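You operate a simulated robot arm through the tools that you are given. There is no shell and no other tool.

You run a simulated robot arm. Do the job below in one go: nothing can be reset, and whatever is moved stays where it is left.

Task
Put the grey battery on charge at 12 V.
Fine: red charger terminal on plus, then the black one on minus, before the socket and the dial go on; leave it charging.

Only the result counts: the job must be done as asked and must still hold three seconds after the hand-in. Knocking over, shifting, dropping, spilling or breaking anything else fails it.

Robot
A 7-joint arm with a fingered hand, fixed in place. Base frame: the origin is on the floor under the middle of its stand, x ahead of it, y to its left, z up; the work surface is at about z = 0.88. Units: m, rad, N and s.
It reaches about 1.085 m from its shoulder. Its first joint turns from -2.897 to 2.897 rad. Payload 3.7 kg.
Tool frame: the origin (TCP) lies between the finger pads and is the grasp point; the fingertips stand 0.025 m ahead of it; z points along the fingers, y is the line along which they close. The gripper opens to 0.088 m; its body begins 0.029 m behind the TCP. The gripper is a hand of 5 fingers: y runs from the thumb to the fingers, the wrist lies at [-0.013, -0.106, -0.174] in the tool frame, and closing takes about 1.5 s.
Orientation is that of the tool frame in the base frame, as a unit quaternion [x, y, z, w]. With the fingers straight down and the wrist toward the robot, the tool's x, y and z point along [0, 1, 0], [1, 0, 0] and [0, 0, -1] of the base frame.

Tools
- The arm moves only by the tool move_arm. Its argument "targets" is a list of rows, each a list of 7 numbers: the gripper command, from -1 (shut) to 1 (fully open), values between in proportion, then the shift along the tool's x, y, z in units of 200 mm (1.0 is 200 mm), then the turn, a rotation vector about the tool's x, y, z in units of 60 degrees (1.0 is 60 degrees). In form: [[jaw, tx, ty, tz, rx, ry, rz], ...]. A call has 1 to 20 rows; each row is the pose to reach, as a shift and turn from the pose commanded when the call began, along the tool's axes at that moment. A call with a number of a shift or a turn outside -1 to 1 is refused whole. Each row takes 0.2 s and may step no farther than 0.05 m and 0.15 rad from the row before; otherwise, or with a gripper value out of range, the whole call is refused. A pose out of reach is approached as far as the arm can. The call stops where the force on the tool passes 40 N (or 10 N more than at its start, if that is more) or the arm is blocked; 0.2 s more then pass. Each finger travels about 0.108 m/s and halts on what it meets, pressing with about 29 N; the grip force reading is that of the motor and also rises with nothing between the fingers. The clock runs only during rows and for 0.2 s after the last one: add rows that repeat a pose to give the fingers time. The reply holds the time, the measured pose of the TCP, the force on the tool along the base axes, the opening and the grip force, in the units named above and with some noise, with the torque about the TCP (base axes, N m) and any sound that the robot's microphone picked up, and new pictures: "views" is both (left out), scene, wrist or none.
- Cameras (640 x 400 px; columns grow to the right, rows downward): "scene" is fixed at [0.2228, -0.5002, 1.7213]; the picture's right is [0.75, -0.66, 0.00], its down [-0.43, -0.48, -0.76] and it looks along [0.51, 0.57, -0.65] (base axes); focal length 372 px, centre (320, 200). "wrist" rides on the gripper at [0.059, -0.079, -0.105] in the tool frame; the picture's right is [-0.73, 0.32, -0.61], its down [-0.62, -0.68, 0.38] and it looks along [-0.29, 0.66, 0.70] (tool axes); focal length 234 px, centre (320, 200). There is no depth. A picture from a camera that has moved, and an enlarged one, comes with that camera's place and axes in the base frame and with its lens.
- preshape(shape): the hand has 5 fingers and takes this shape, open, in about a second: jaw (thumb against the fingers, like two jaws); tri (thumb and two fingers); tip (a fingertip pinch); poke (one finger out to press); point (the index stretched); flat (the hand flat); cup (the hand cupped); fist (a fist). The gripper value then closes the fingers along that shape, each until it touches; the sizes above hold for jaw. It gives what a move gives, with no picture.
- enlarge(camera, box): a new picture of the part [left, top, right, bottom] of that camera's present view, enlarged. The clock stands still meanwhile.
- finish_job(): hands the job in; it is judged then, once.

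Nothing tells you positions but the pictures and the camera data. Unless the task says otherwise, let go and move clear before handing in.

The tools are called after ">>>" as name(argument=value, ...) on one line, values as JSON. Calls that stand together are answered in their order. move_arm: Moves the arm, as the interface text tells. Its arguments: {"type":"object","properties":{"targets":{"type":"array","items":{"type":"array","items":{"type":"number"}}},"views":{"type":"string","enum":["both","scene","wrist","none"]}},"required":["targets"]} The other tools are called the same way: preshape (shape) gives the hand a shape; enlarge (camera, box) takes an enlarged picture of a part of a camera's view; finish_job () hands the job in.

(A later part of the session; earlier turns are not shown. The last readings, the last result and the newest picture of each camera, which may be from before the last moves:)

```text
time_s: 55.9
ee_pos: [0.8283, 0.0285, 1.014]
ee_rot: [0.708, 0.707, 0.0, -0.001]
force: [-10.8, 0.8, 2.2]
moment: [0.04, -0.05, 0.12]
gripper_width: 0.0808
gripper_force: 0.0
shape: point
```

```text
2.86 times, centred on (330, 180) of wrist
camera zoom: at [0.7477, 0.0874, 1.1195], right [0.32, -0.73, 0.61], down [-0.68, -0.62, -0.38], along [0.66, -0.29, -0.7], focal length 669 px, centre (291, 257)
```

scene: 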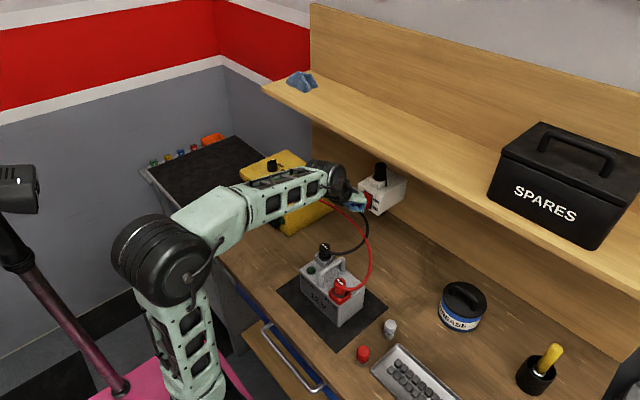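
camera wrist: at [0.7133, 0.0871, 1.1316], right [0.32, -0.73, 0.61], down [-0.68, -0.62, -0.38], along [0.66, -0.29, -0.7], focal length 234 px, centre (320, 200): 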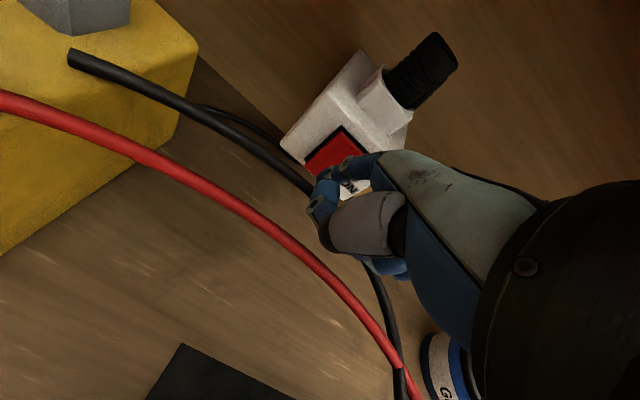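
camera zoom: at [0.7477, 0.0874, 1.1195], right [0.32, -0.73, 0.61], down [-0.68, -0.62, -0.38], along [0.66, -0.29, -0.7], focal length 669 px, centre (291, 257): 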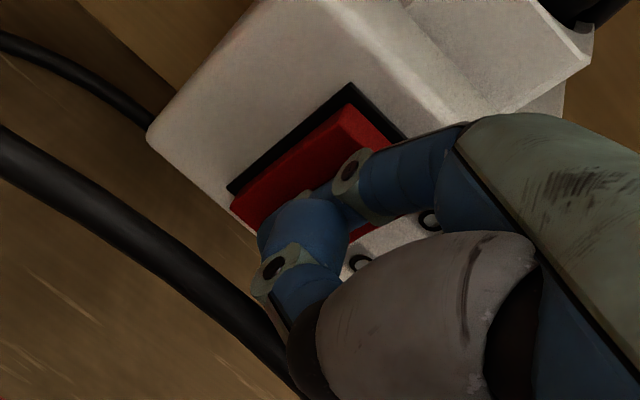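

Pressing with about 11 N, and the rocker's top now sticks out. I'll back away to verify the state.

>>> move_arm(targets=[[1, 0, -0.06, 0, 0, 0, 0], [1, 0, -0.2, 0, 0, 0, 0], [1, 0, -0.35, -0.08, 0, 0, 0], [1, 0, -0.5, -0.2, 0, 0, 0], [1, 0, -0.6, -0.35, 0, 0, 0], [1, 0, -0.6, -0.35, 0, 0, 0]])

>>> enlarge(camera="scene", box=[340, 150, 430, 220])

>>> enlarge(camera="wrist", box=[260, 60, 400, 200])

>>> enlarge(camera="scene", box=[230, 140, 360, 310])

```text
time_s: 57.3
ee_pos: [0.7106, 0.0307, 1.0834]
ee_rot: [0.707, 0.707, 0.001, 0.0]
force: [0.3, -0.2, -0.2]
moment: [-0.04, -0.02, 0.02]
gripper_width: 0.0805
gripper_force: 0.0
shape: point
camera wrist: at [0.6299, 0.0891, 1.1877], right [0.32, -0.73, 0.61], down [-0.68, -0.62, -0.38], along [0.66, -0.29, -0.7], focal length 234 px, centre (320, 200)
```

scene: 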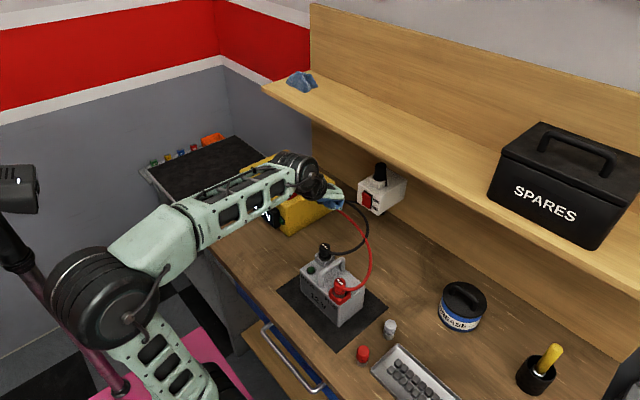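
wrist: 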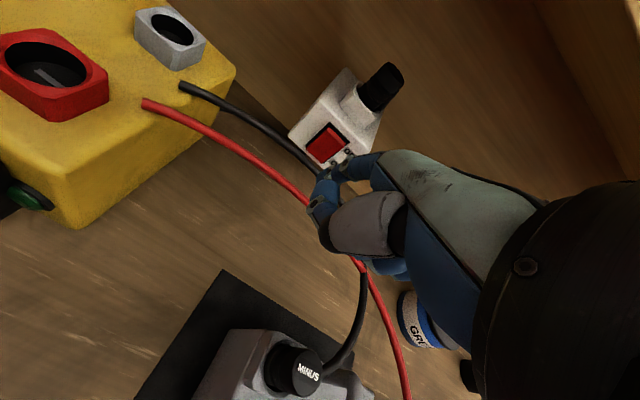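

```text
5.71 times, centred on (385, 185) of scene
camera zoom: at [0.2228, -0.5002, 1.7213], right [0.75, -0.66, 0.0], down [-0.43, -0.48, -0.76], along [0.51, 0.57, -0.65], focal length 2128 px, centre (-51, 286)
```

zoom: 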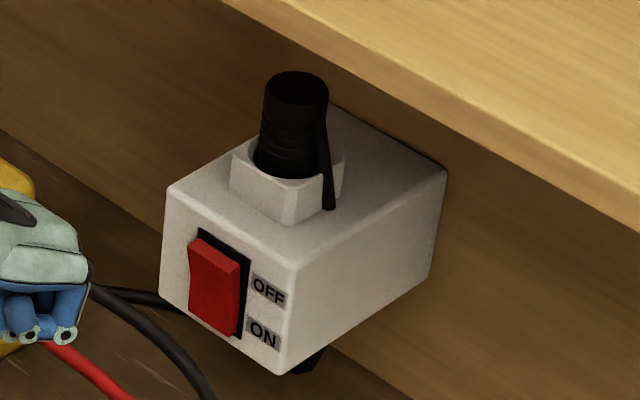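

```text
2.86 times, centred on (330, 130) of wrist
camera zoom: at [0.6299, 0.0891, 1.1877], right [0.32, -0.73, 0.61], down [-0.68, -0.62, -0.38], along [0.66, -0.29, -0.7], focal length 669 px, centre (291, 400)
```

zoom: 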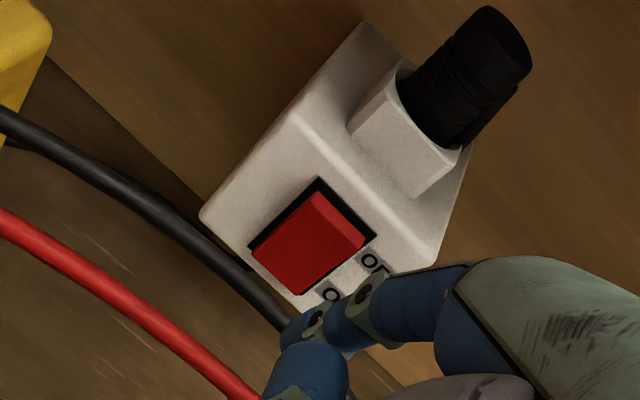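

```text
2.35 times, centred on (295, 225) of scene
camera zoom: at [0.2228, -0.5002, 1.7213], right [0.75, -0.66, 0.0], down [-0.43, -0.48, -0.76], along [0.51, 0.57, -0.65], focal length 876 px, centre (379, 141)
```

zoom: 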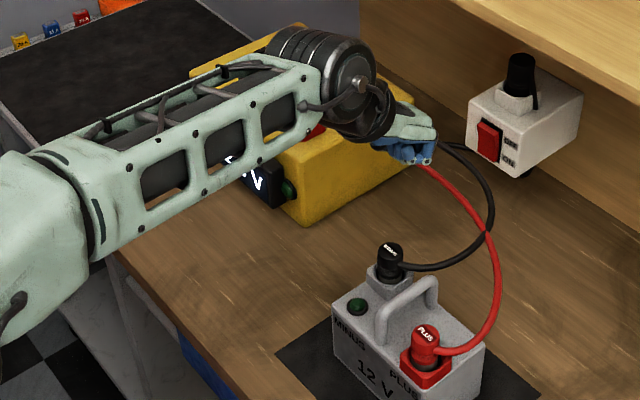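

The rocker has flipped to ON and the charger's display has lit up. Next is the dial: I'll raise the hand, go to a viewpoint over the dial, and set the tri shape.

>>> move_arm(targets=[[1, 0, 0, -0.2, 0, 0, 0], [1, 0.1, 0, -0.4, 0, 0, 0], [1, 0.28, 0, -0.5, 0, 0, 0], [1, 0.46, 0, -0.5, 0, 0, 0], [1, 0.64, 0, -0.5, 0, 0, 0], [1, 0.82, 0, -0.5, 0, 0, 0], [1, 1.0, -0.03, -0.5, 0, 0, 0], [1, 1.0, -0.05, -0.5, 0, 0, 0]], views="none")

>>> preshape(shape="tri")

>>> move_arm(targets=[[1, 0.15, 0, 0.05, 0, 0, 0], [1, 0.3, 0, 0.12, 0, 0, 0], [1, 0.4, 0, 0.18, 0, 0, 0], [1, 0.5, 0, 0.22, 0, 0, 0], [1, 0.5, 0, 0.22, 0, 0, 0]])

>>> enlarge(camera="wrist", box=[200, 130, 340, 280])

>>> enlarge(camera="scene", box=[235, 140, 345, 240])

```text
time_s: 59.1
ee_pos: [0.701, 0.2295, 1.1847]
ee_rot: [0.707, 0.707, -0.001, 0.0]
force: [0.4, -0.4, 0.4]
moment: [0.01, -0.02, 0.02]
gripper_width: 0.0809
gripper_force: 0.0
shape: point
```

```text
time_s: 60.0
ee_pos: [0.6999, 0.2292, 1.1849]
ee_rot: [0.707, 0.707, 0.0, 0.0]
force: [-0.2, 0.5, 0.8]
moment: [0.01, 0.0, -0.02]
gripper_width: 0.0876
gripper_force: 0.0
shape: tri
```

```text
time_s: 61.2
ee_pos: [0.7007, 0.328, 1.141]
ee_rot: [0.708, 0.707, -0.001, -0.001]
force: [-0.4, 0.6, 0.5]
moment: [0.01, -0.01, 0.0]
gripper_width: 0.0878
gripper_force: 0.1
shape: tri
camera wrist: at [0.6189, 0.3876, 1.2455], right [0.32, -0.73, 0.61], down [-0.68, -0.62, -0.38], along [0.66, -0.29, -0.7], focal length 234 px, centre (320, 200)
```

scene: 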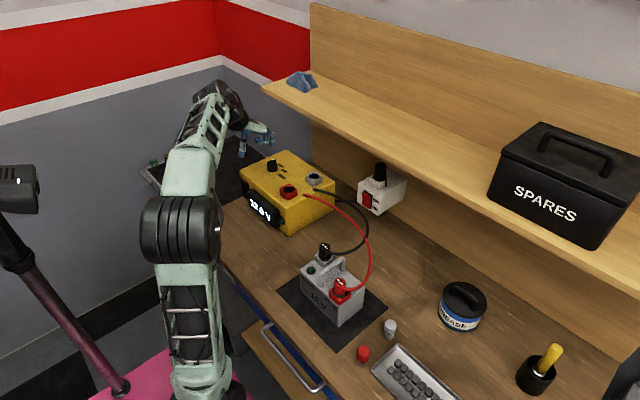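
wrist: 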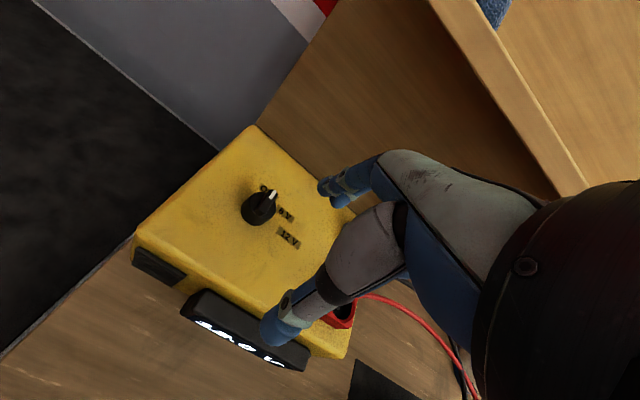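

```text
2.67 times, centred on (270, 205) of wrist
camera zoom: at [0.6189, 0.3876, 1.2455], right [0.32, -0.73, 0.61], down [-0.68, -0.62, -0.38], along [0.66, -0.29, -0.7], focal length 624 px, centre (453, 187)
```

zoom: 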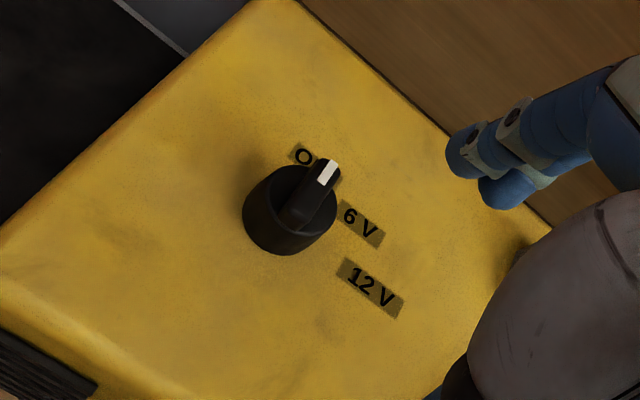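

```text
4.00 times, centred on (290, 190) of scene
camera zoom: at [0.2228, -0.5002, 1.7213], right [0.75, -0.66, 0.0], down [-0.43, -0.48, -0.76], along [0.51, 0.57, -0.65], focal length 1490 px, centre (440, 240)
```

zoom: 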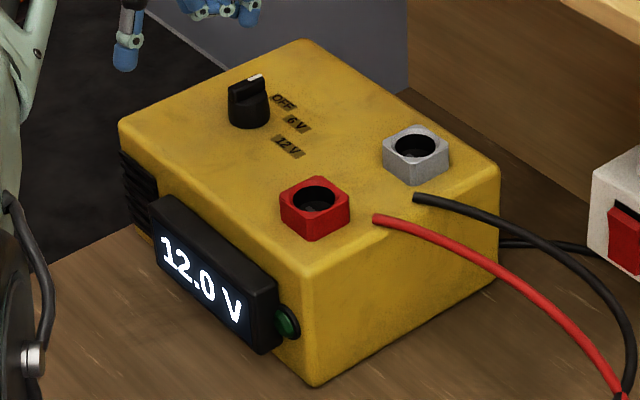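

The display reads 12.0 V, so the battery is recognised. The dial points along +x at OFF and the 12 V label is at -y, about a 90° clockwise turn. I'll zoom in on the knob to place the grip.

>>> enlarge(camera="wrist", box=[240, 170, 300, 240])

>>> enlarge(camera="scene", box=[255, 150, 305, 190])

```text
5.71 times, centred on (270, 205) of wrist
camera zoom: at [0.6189, 0.3876, 1.2455], right [0.32, -0.73, 0.61], down [-0.68, -0.62, -0.38], along [0.66, -0.29, -0.7], focal length 1338 px, centre (606, 171)
```

zoom: 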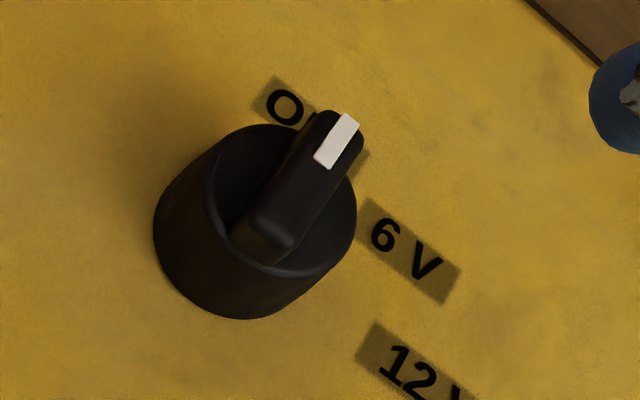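

```text
10.00 times, centred on (280, 170) of scene
camera zoom: at [0.2228, -0.5002, 1.7213], right [0.75, -0.66, 0.0], down [-0.43, -0.48, -0.76], along [0.51, 0.57, -0.65], focal length 3724 px, centre (720, 500)
```

zoom: 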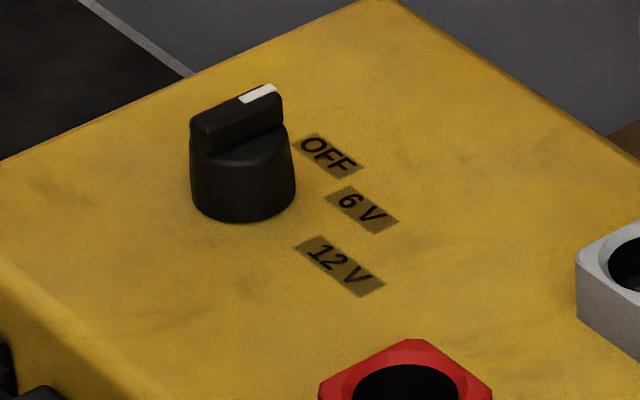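

The knob axis comes out near (0.767, 0.354), with skirt top z ≈ 1.023 and fin top ≈ 1.034. I'll hover above it and pre-turn the hand 60° anticlockwise so there is room for the clockwise turn.

>>> move_arm(targets=[[1, 0.03, 0.06, 0, 0, 0, -0.125], [1, 0.06, 0.12, 0.02, 0, 0, -0.25], [1, 0.09, 0.2, 0.05, 0, 0, -0.375], [1, 0.11, 0.26, 0.08, 0, 0, -0.5], [1, 0.12, 0.3, 0.1, 0, 0, -0.625], [1, 0.13, 0.33, 0.12, 0, 0, -0.75], [1, 0.13, 0.33, 0.15, 0, 0, -0.875], [1, 0.13, 0.33, 0.18, 0, 0, -1.0], [1, 0.13, 0.33, 0.205, 0, 0, -1.0], [1, 0.13, 0.33, 0.205, 0, 0, -1.0]])

>>> enlarge(camera="wrist", box=[240, 160, 400, 340])

>>> enlarge(camera="scene", box=[230, 100, 330, 200])

```text
time_s: 63.4
ee_pos: [0.766, 0.3544, 1.0984]
ee_rot: [0.259, 0.966, 0.001, 0.0]
force: [-0.6, -0.3, 0.7]
moment: [0.03, -0.01, 0.03]
gripper_width: 0.0876
gripper_force: 0.2
shape: tri
camera wrist: at [0.6731, 0.3149, 1.2037], right [0.79, -0.08, 0.61], down [0.2, -0.9, -0.38], along [0.58, 0.42, -0.7], focal length 234 px, centre (320, 200)
```

scene: 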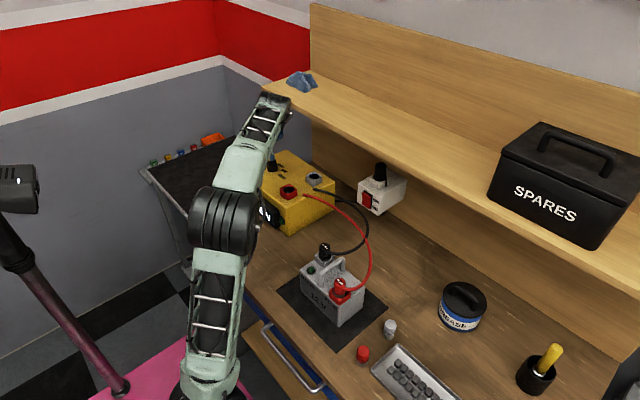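
wrist: 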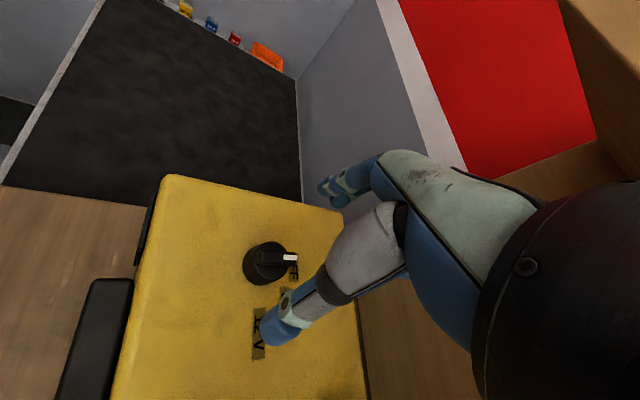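

```text
2.22 times, centred on (320, 250) of wrist
camera zoom: at [0.6731, 0.3149, 1.2037], right [0.79, -0.08, 0.61], down [0.2, -0.9, -0.38], along [0.58, 0.42, -0.7], focal length 520 px, centre (320, 89)
```

zoom: 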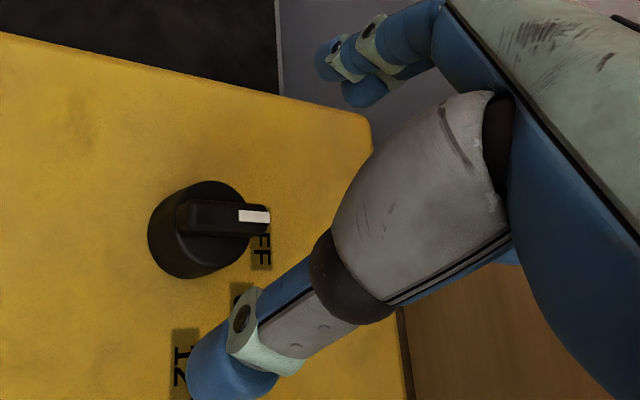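

```text
4.00 times, centred on (280, 150) of scene
camera zoom: at [0.2228, -0.5002, 1.7213], right [0.75, -0.66, 0.0], down [-0.43, -0.48, -0.76], along [0.51, 0.57, -0.65], focal length 1490 px, centre (480, 400)
```

zoom: 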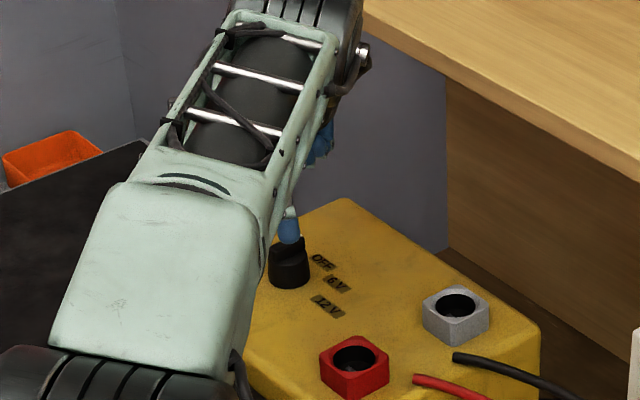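

I'm over the dial; I'll zoom in for precise centring before descending.

>>> enlarge(camera="wrist", box=[230, 220, 320, 310])

```text
4.44 times, centred on (275, 265) of wrist
camera zoom: at [0.6731, 0.3149, 1.2037], right [0.79, -0.08, 0.61], down [0.2, -0.9, -0.38], along [0.58, 0.42, -0.7], focal length 1041 px, centre (520, -89)
```

zoom: 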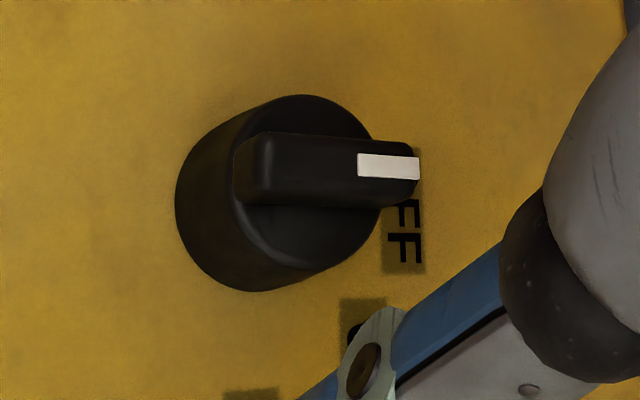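

The knob centre refines to about (0.7675, 0.355). I'll make a tiny correction, go down around it with open fingers, then half-close to check the gaps.

>>> move_arm(targets=[[1, -0.004, 0.0075, 0.1, 0, 0, 0], [1, -0.004, 0.0075, 0.2, 0, 0, 0], [0.6, -0.004, 0.0075, 0.27, 0, 0, 0], [0.3, -0.004, 0.0075, 0.305, 0, 0, 0], [0.1, -0.004, 0.0075, 0.305, 0, 0, 0], [0.1, -0.004, 0.0075, 0.305, 0, 0, 0]])

>>> enlarge(camera="wrist", box=[270, 190, 380, 300])

>>> enlarge(camera="scene", box=[250, 140, 310, 190])

```text
time_s: 64.8
ee_pos: [0.766, 0.3536, 1.0371]
ee_rot: [0.259, 0.966, 0.0, 0.0]
force: [-0.1, 0.7, -0.1]
moment: [-0.01, 0.02, 0.0]
gripper_width: 0.0488
gripper_force: 0.1
shape: tri
camera wrist: at [0.6741, 0.315, 1.1417], right [0.79, -0.08, 0.61], down [0.2, -0.9, -0.38], along [0.58, 0.42, -0.7], focal length 234 px, centre (320, 200)
```

scene: 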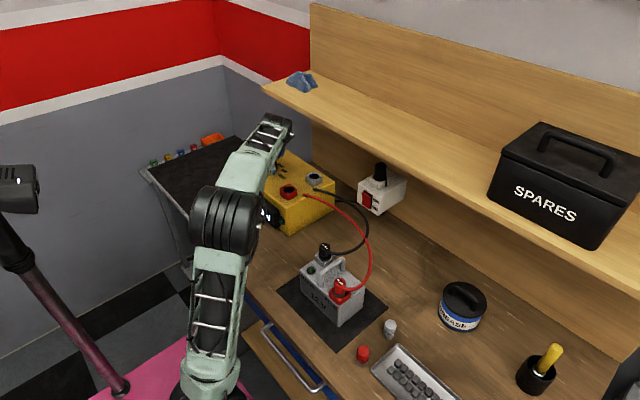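
wrist: 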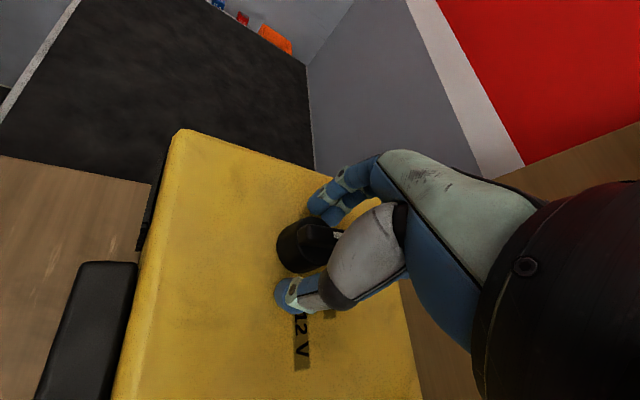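

```text
3.64 times, centred on (325, 245) of wrist
camera zoom: at [0.6741, 0.315, 1.1417], right [0.79, -0.08, 0.61], down [0.2, -0.9, -0.38], along [0.58, 0.42, -0.7], focal length 852 px, centre (302, 36)
```

zoom: 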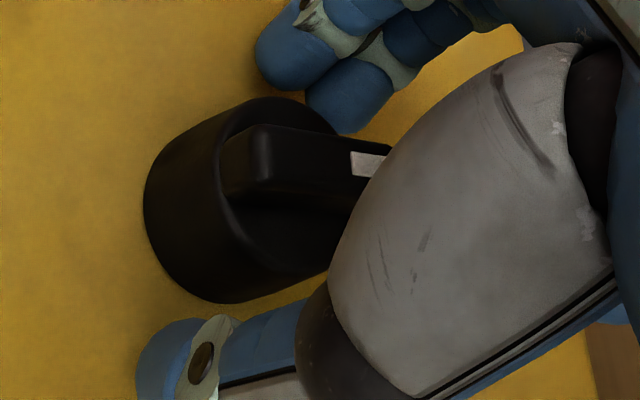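

```text
8.00 times, centred on (280, 165) of scene
camera zoom: at [0.2228, -0.5002, 1.7213], right [0.75, -0.66, 0.0], down [-0.43, -0.48, -0.76], along [0.51, 0.57, -0.65], focal length 2979 px, centre (640, 480)
```

zoom: 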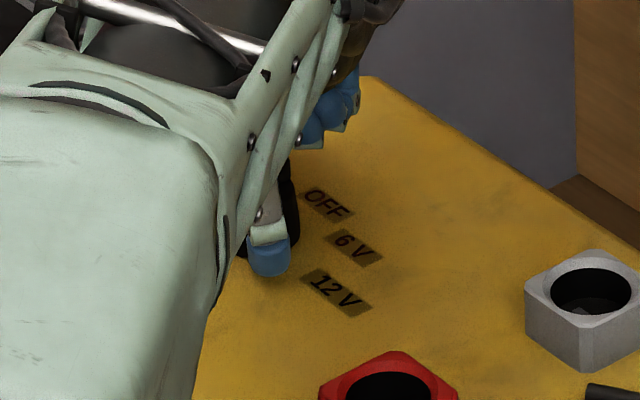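

The gaps look close to even, but I want to check the centring more exactly before closing.

>>> enlarge(camera="wrist", box=[270, 205, 350, 285])

```text
5.00 times, centred on (310, 245) of wrist
camera zoom: at [0.6741, 0.315, 1.1417], right [0.79, -0.08, 0.61], down [0.2, -0.9, -0.38], along [0.58, 0.42, -0.7], focal length 1171 px, centre (370, -25)
```

zoom: 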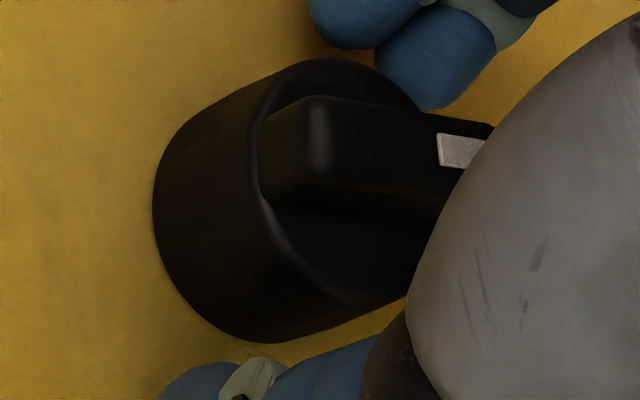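

The knob sits about 3.5 mm further toward the finger side than the grasp centre. I'll shift the hand by that amount and re-check.

>>> move_arm(targets=[[0.1, -0.0025, 0.009, 0, 0, 0, 0], [0.1, -0.005, 0.0175, 0, 0, 0, 0], [0.1, -0.005, 0.0175, 0, 0, 0, 0]], views="none")

>>> enlarge(camera="wrist", box=[270, 205, 350, 285])

>>> enlarge(camera="wrist", box=[250, 180, 370, 320])

```text
time_s: 65.6
ee_pos: [0.7689, 0.3552, 1.0367]
ee_rot: [0.26, 0.966, 0.0, 0.0]
force: [-0.7, -0.3, 0.5]
moment: [0.03, 0.0, 0.0]
gripper_width: 0.0491
gripper_force: 0.1
shape: tri
```

```text
5.00 times, centred on (310, 245) of wrist
camera zoom: at [0.6768, 0.3176, 1.142], right [0.79, -0.08, 0.61], down [0.2, -0.9, -0.38], along [0.58, 0.42, -0.7], focal length 1171 px, centre (370, -25)
```

zoom: 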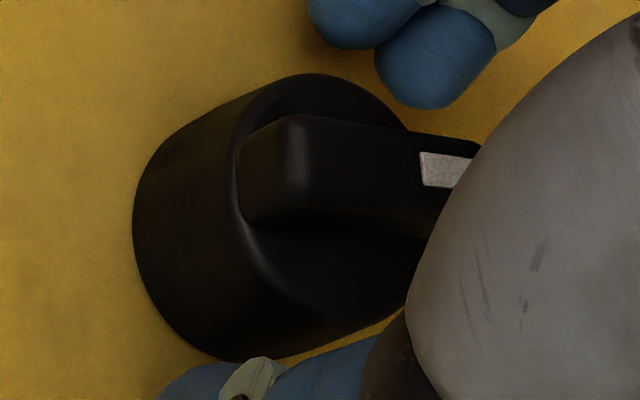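

```text
2.86 times, centred on (310, 250) of wrist
camera zoom: at [0.6768, 0.3176, 1.142], right [0.79, -0.08, 0.61], down [0.2, -0.9, -0.38], along [0.58, 0.42, -0.7], focal length 669 px, centre (349, 57)
```

zoom: 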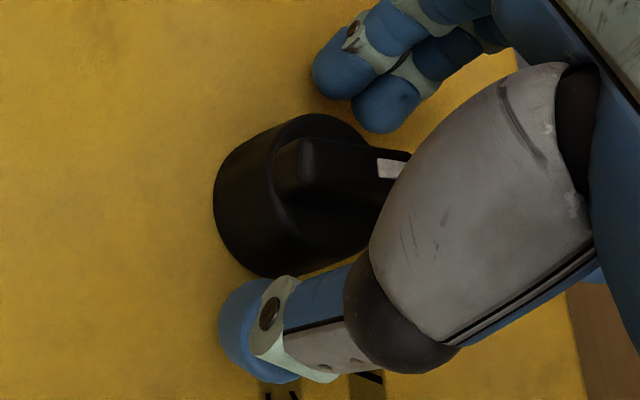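

The grasp axis now coincides with the knob axis within about 1 mm. I'll lower 3 mm and close gently on the skirt.

>>> move_arm(targets=[[0.1, 0, 0, 0.015, 0, 0, 0], [0, 0, 0, 0.015, 0, 0, 0], [-0.15, 0, 0, 0.015, 0, 0, 0], [-0.3, 0, 0, 0.015, 0, 0, 0], [-0.5, 0, 0, 0.015, 0, 0, 0], [-0.7, 0, 0, 0.015, 0, 0, 0], [-1, 0, 0, 0.015, 0, 0, 0], [-1, 0, 0, 0.015, 0, 0, 0], [-1, 0, 0, 0.015, 0, 0, 0]], views="none")

>>> enlarge(camera="wrist", box=[250, 180, 370, 320])

>>> enlarge(camera="scene", box=[230, 130, 340, 240])

```text
time_s: 67.6
ee_pos: [0.7687, 0.3565, 1.0356]
ee_rot: [0.259, 0.966, 0.0, 0.001]
force: [-0.5, -2.1, -2.6]
moment: [-0.08, 0.0, -0.02]
gripper_width: 0.0245
gripper_force: 29.0
shape: tri
```

```text
2.86 times, centred on (310, 250) of wrist
camera zoom: at [0.6775, 0.3173, 1.1392], right [0.79, -0.08, 0.61], down [0.2, -0.9, -0.38], along [0.58, 0.42, -0.7], focal length 669 px, centre (349, 57)
```

zoom: 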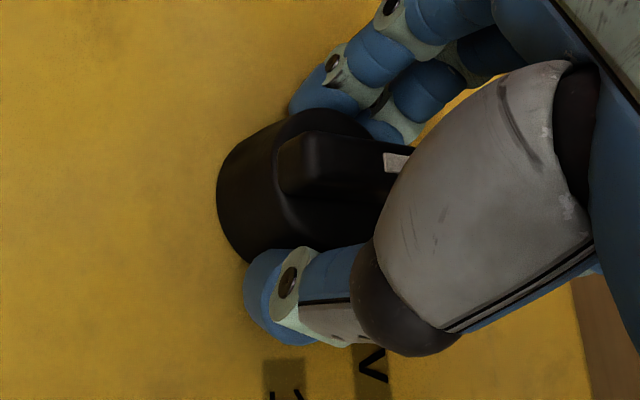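

```text
3.64 times, centred on (285, 185) of scene
camera zoom: at [0.2228, -0.5002, 1.7213], right [0.75, -0.66, 0.0], down [-0.43, -0.48, -0.76], along [0.51, 0.57, -0.65], focal length 1354 px, centre (447, 254)
```

zoom: 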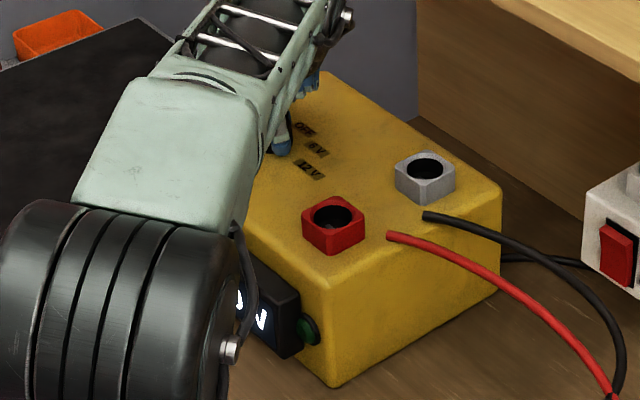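

The knob is gripped with almost no side force. Next I'll turn clockwise 30° and check that it follows.

>>> move_arm(targets=[[-1, 0, 0, 0, 0, 0, 0.1], [-1, 0, 0, 0, 0, 0, 0.2], [-1, 0, 0, 0, 0, 0, 0.3], [-1, 0, 0, 0, 0, 0, 0.4], [-1, 0, 0, 0, 0, 0, 0.5], [-1, 0, 0, 0, 0, 0, 0.5]])

>>> enlarge(camera="wrist", box=[250, 180, 370, 320])

```text
time_s: 69.0
ee_pos: [0.7704, 0.3569, 1.0339]
ee_rot: [0.501, 0.865, -0.001, 0.001]
force: [-3.2, -7.8, -5.4]
moment: [-0.08, 0.01, 0.08]
gripper_width: 0.0231
gripper_force: 29.6
shape: tri
camera wrist: at [0.6698, 0.3683, 1.1393], right [0.64, -0.47, 0.61], down [-0.28, -0.88, -0.38], along [0.71, 0.08, -0.7], focal length 234 px, centre (320, 200)
```

scene: 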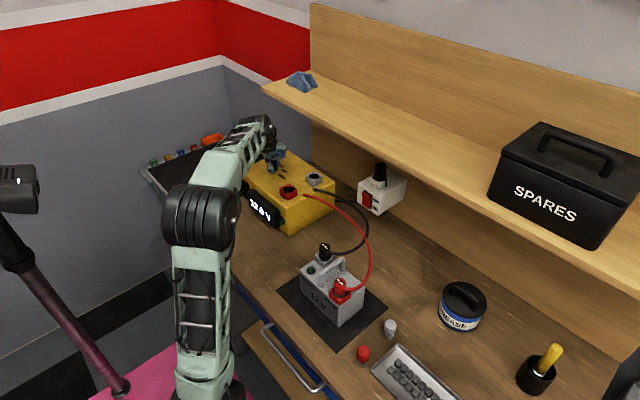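
wrist: 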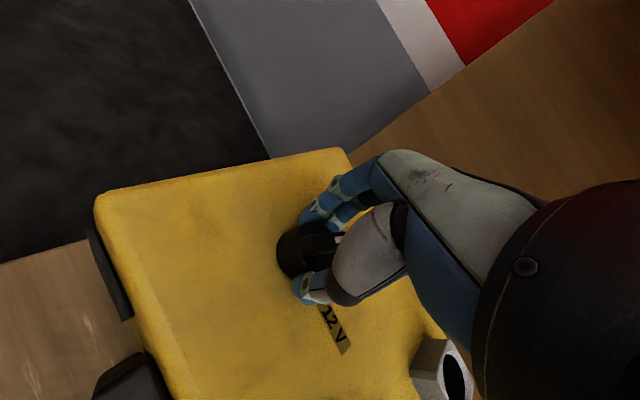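

```text
2.86 times, centred on (310, 250) of wrist
camera zoom: at [0.6698, 0.3683, 1.1393], right [0.64, -0.47, 0.61], down [-0.28, -0.88, -0.38], along [0.71, 0.08, -0.7], focal length 669 px, centre (349, 57)
```

zoom: 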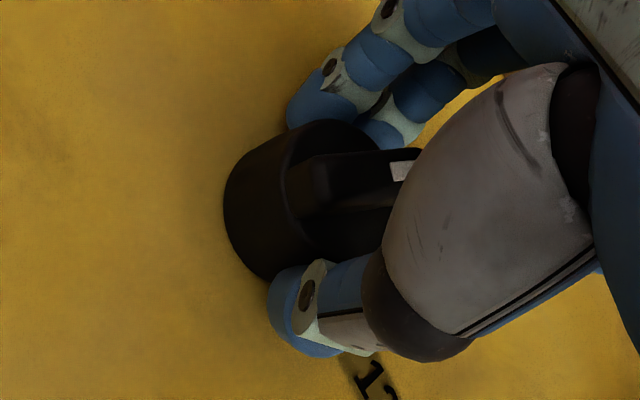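

The knob is following. There's a small side force of about 8 N toward -y, so I'll shift the hand about 2 mm to relieve it while turning another 30°.

>>> move_arm(targets=[[-1, -0.006, -0.002, 0, 0, 0, 0.0], [-1, -0.0105, -0.003, 0, 0, 0, 0.1], [-1, -0.0105, -0.003, 0, 0, 0, 0.2], [-1, -0.0105, -0.003, 0, 0, 0, 0.3], [-1, -0.0105, -0.003, 0, 0, 0, 0.4], [-1, -0.0105, -0.003, 0, 0, 0, 0.5], [-1, -0.0105, -0.003, 0, 0, 0, 0.5]])

>>> enlarge(camera="wrist", box=[250, 180, 370, 320])

>>> enlarge(camera="scene", box=[230, 130, 340, 240])

```text
time_s: 70.6
ee_pos: [0.7687, 0.3557, 1.034]
ee_rot: [0.708, 0.706, 0.0, 0.0]
force: [-3.5, -5.5, -5.7]
moment: [-0.05, -0.06, 0.07]
gripper_width: 0.0229
gripper_force: 29.1
shape: tri
camera wrist: at [0.6888, 0.414, 1.1393], right [0.32, -0.73, 0.61], down [-0.68, -0.62, -0.38], along [0.66, -0.29, -0.7], focal length 234 px, centre (320, 200)
```

scene: 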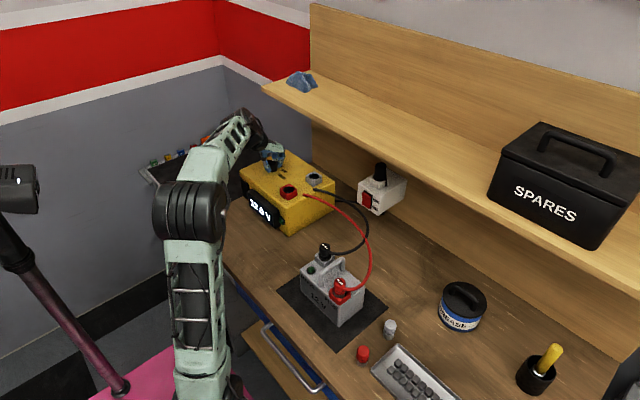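
wrist: 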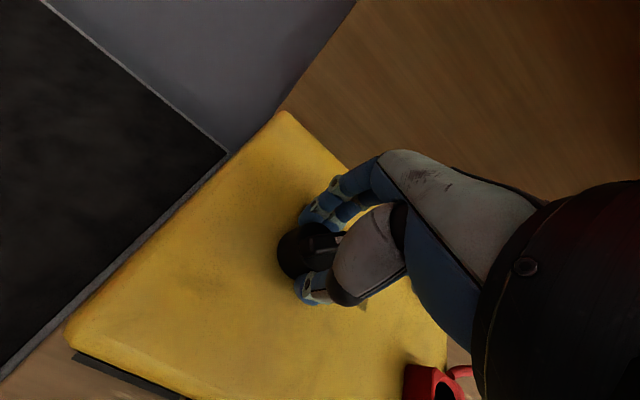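

```text
2.86 times, centred on (310, 250) of wrist
camera zoom: at [0.6888, 0.414, 1.1393], right [0.32, -0.73, 0.61], down [-0.68, -0.62, -0.38], along [0.66, -0.29, -0.7], focal length 669 px, centre (349, 57)
```

zoom: 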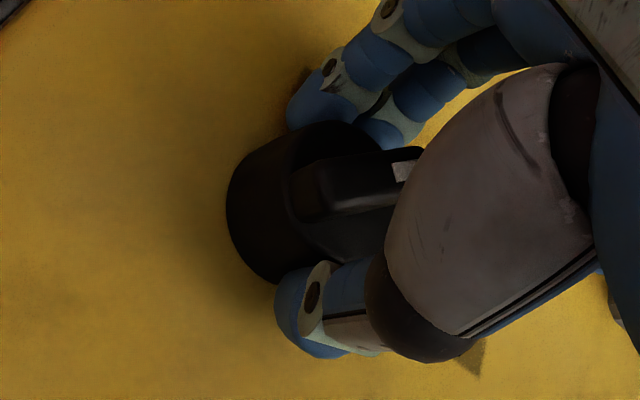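

```text
3.64 times, centred on (285, 185) of scene
camera zoom: at [0.2228, -0.5002, 1.7213], right [0.75, -0.66, 0.0], down [-0.43, -0.48, -0.76], along [0.51, 0.57, -0.65], focal length 1354 px, centre (447, 254)
```

zoom: 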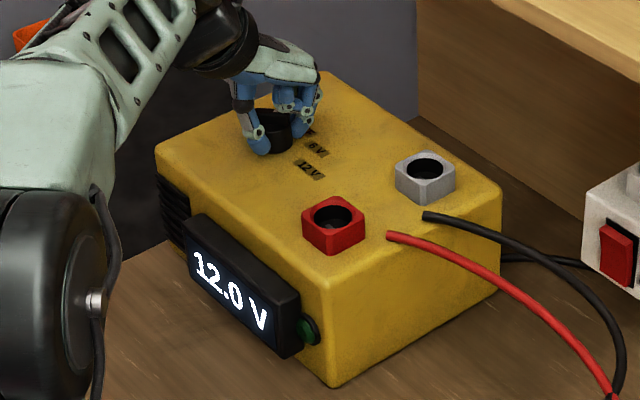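

About 60° so far, the knob is still with the hand, and the charger hasn't moved. I'll continue another 30°.

>>> move_arm(targets=[[-1, 0, 0, 0, 0, 0, 0.1], [-1, 0, 0, 0, 0, 0, 0.2], [-1, 0, 0, 0, 0, 0, 0.3], [-1, 0, 0, 0, 0, 0, 0.4], [-1, 0, 0, 0, 0, 0, 0.5], [-1, 0, 0, 0, 0, 0, 0.5]])

>>> enlarge(camera="wrist", box=[250, 180, 370, 320])

>>> enlarge(camera="scene", box=[230, 130, 340, 240])

```text
time_s: 72.0
ee_pos: [0.7692, 0.3549, 1.0356]
ee_rot: [0.866, 0.499, 0.0, 0.0]
force: [-5.5, -10.5, -16.6]
moment: [-0.15, -0.15, 0.06]
gripper_width: 0.0221
gripper_force: 28.6
shape: tri
camera wrist: at [0.7295, 0.4454, 1.14], right [-0.08, -0.79, 0.61], down [-0.9, -0.2, -0.38], along [0.42, -0.58, -0.7], focal length 234 px, centre (320, 200)
```

scene: 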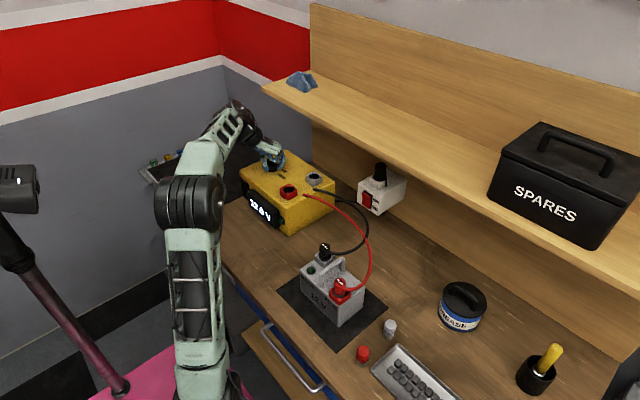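
wrist: 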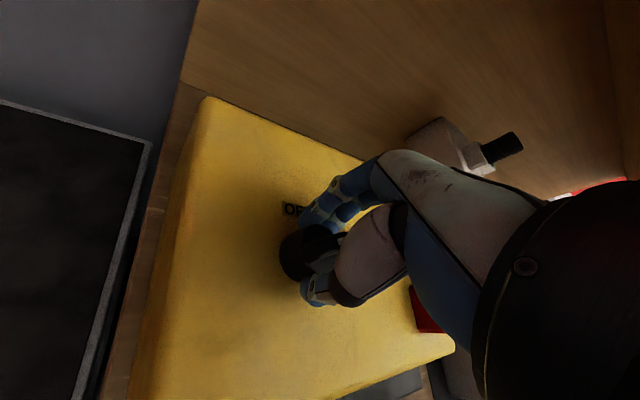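

```text
2.86 times, centred on (310, 250) of wrist
camera zoom: at [0.7295, 0.4454, 1.14], right [-0.08, -0.79, 0.61], down [-0.9, -0.2, -0.38], along [0.42, -0.58, -0.7], focal length 669 px, centre (349, 57)
```

zoom: 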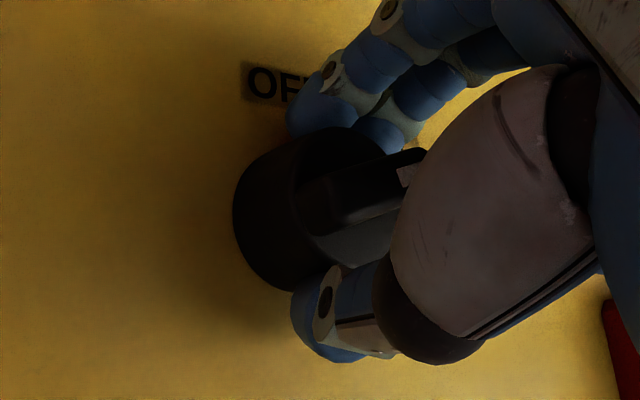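

```text
3.64 times, centred on (285, 185) of scene
camera zoom: at [0.2228, -0.5002, 1.7213], right [0.75, -0.66, 0.0], down [-0.43, -0.48, -0.76], along [0.51, 0.57, -0.65], focal length 1354 px, centre (447, 254)
```

zoom: 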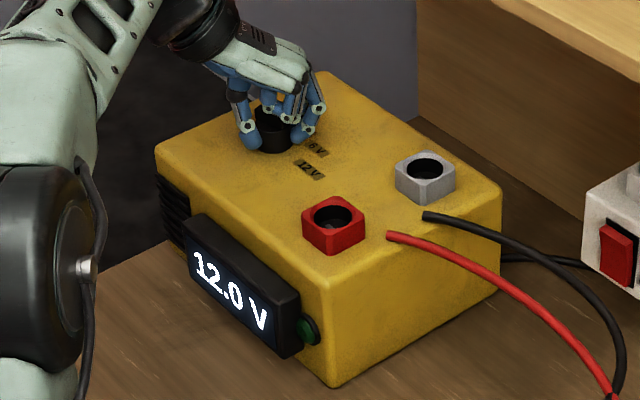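

The hand has turned 90°. I'll check where the pointer actually is, since there may be a little slip.

>>> enlarge(camera="wrist", box=[270, 205, 350, 285])

>>> enlarge(camera="scene", box=[255, 145, 305, 195])

```text
5.00 times, centred on (310, 245) of wrist
camera zoom: at [0.7295, 0.4454, 1.14], right [-0.08, -0.79, 0.61], down [-0.9, -0.2, -0.38], along [0.42, -0.58, -0.7], focal length 1171 px, centre (370, -25)
```

zoom: 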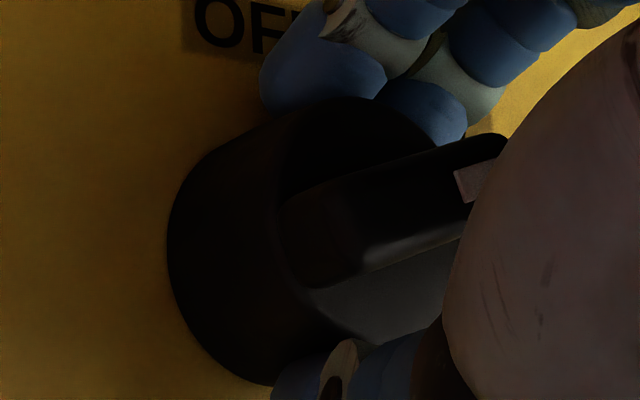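

```text
8.00 times, centred on (280, 170) of scene
camera zoom: at [0.2228, -0.5002, 1.7213], right [0.75, -0.66, 0.0], down [-0.43, -0.48, -0.76], along [0.51, 0.57, -0.65], focal length 2979 px, centre (640, 440)
```

zoom: 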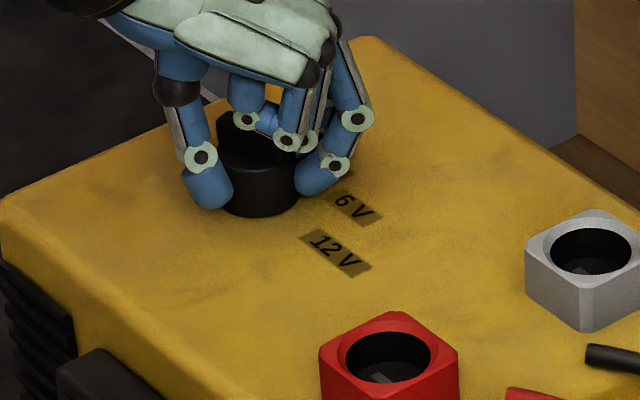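

The pointer is at about -72° (some slip), so roughly 18° more is needed. I'll relieve the pull slightly and turn about 25° further.

>>> move_arm(targets=[[-1, -0.005, 0, 0.009, 0, 0, 0.0], [-1, -0.005, 0, 0.009, 0, 0, 0.1], [-1, -0.005, 0, 0.009, 0, 0, 0.2], [-1, -0.005, 0, 0.009, 0, 0, 0.3], [-1, -0.005, 0, 0.009, 0, 0, 0.4], [-1, -0.005, 0, 0.009, 0, 0, 0.4]])

>>> enlarge(camera="wrist", box=[270, 205, 350, 285])

>>> enlarge(camera="scene", box=[230, 130, 340, 240])

```text
time_s: 73.4
ee_pos: [0.7686, 0.3551, 1.0335]
ee_rot: [0.952, 0.308, 0.0, 0.0]
force: [-1.7, -10.0, 3.4]
moment: [-0.34, -0.18, 0.14]
gripper_width: 0.0216
gripper_force: 28.6
shape: tri
camera wrist: at [0.7687, 0.4528, 1.1384], right [-0.4, -0.69, 0.61], down [-0.9, 0.19, -0.38], along [0.15, -0.7, -0.7], focal length 234 px, centre (320, 200)
```

scene: 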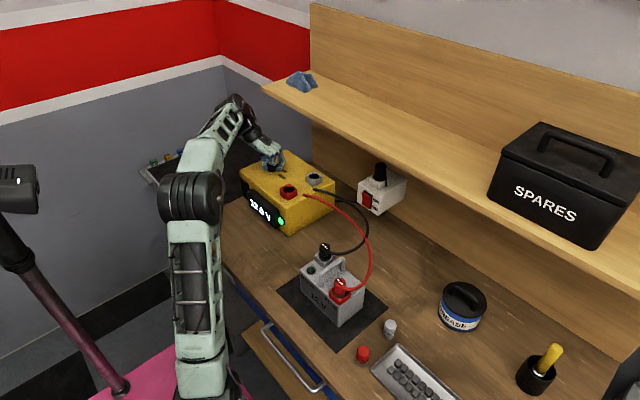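
wrist: 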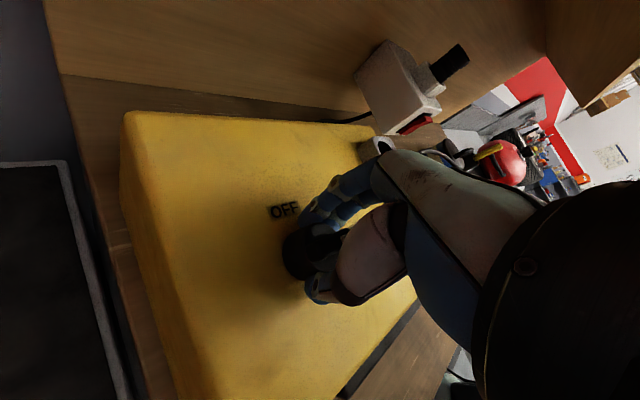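

```text
5.00 times, centred on (310, 245) of wrist
camera zoom: at [0.7687, 0.4528, 1.1384], right [-0.4, -0.69, 0.61], down [-0.9, 0.19, -0.38], along [0.15, -0.7, -0.7], focal length 1171 px, centre (370, -25)
```

zoom: 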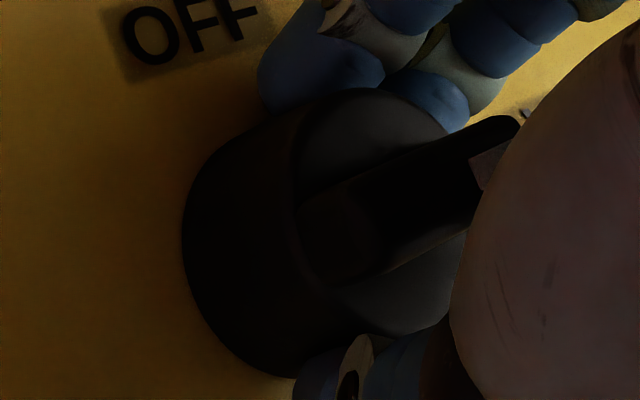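

```text
3.64 times, centred on (285, 185) of scene
camera zoom: at [0.2228, -0.5002, 1.7213], right [0.75, -0.66, 0.0], down [-0.43, -0.48, -0.76], along [0.51, 0.57, -0.65], focal length 1354 px, centre (447, 254)
```

zoom: 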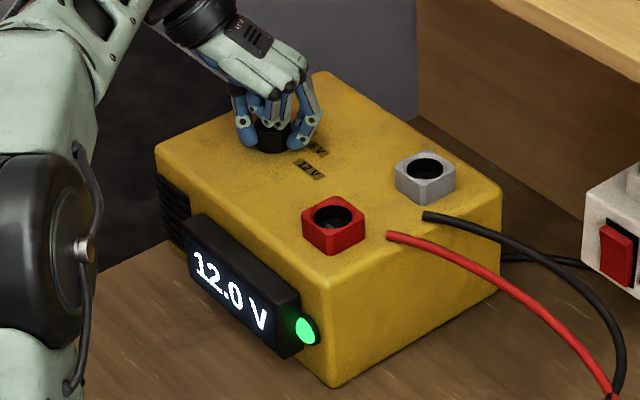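

The charger's green lamp is now lit and the pointer computes to about -90°, on 12 V. I'll open the fingers gently without moving the hand.

>>> move_arm(targets=[[-0.8, 0, 0, 0, 0, 0, 0], [-0.6, 0, 0, 0, 0, 0, 0], [-0.4, 0, 0, 0, 0, 0, 0], [-0.2, 0, 0, 0, 0, 0, 0], [0, 0, 0, 0, 0, 0, 0], [0.2, 0, 0, 0, 0, 0, 0], [0.4, 0, 0, 0, 0, 0, 0], [0.5, 0, 0, 0, 0, 0, 0]])

>>> enlarge(camera="wrist", box=[270, 205, 350, 285])

>>> enlarge(camera="scene", box=[230, 130, 340, 240])

```text
time_s: 75.2
ee_pos: [0.7705, 0.3562, 1.0331]
ee_rot: [0.951, 0.31, 0.0, 0.0]
force: [0.5, 1.0, 0.1]
moment: [-0.01, -0.01, 0.0]
gripper_width: 0.0658
gripper_force: 0.1
shape: tri
camera wrist: at [0.7685, 0.4536, 1.1379], right [-0.4, -0.69, 0.61], down [-0.91, 0.18, -0.38], along [0.15, -0.7, -0.7], focal length 234 px, centre (320, 200)
```

scene: 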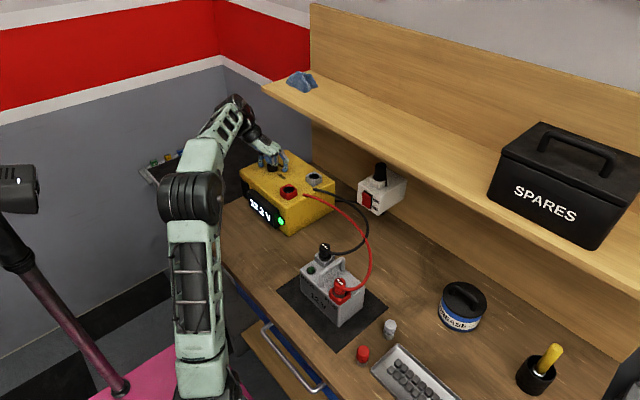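
wrist: 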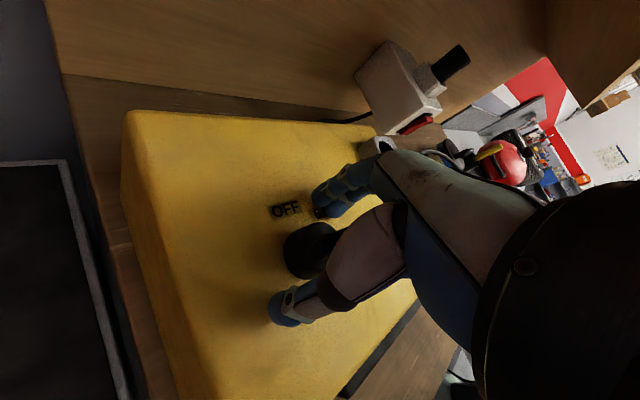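

```text
5.00 times, centred on (310, 245) of wrist
camera zoom: at [0.7685, 0.4536, 1.1379], right [-0.4, -0.69, 0.61], down [-0.91, 0.18, -0.38], along [0.15, -0.7, -0.7], focal length 1171 px, centre (370, -25)
```

zoom: 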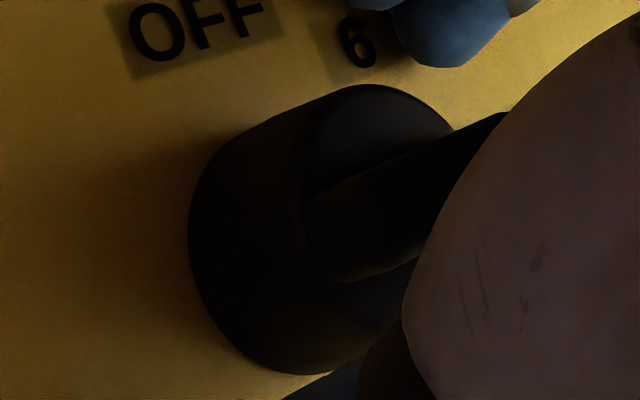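

```text
3.64 times, centred on (285, 185) of scene
camera zoom: at [0.2228, -0.5002, 1.7213], right [0.75, -0.66, 0.0], down [-0.43, -0.48, -0.76], along [0.51, 0.57, -0.65], focal length 1354 px, centre (447, 254)
```

zoom: 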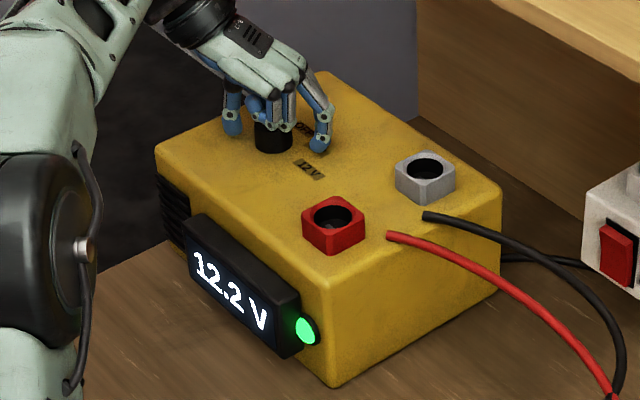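

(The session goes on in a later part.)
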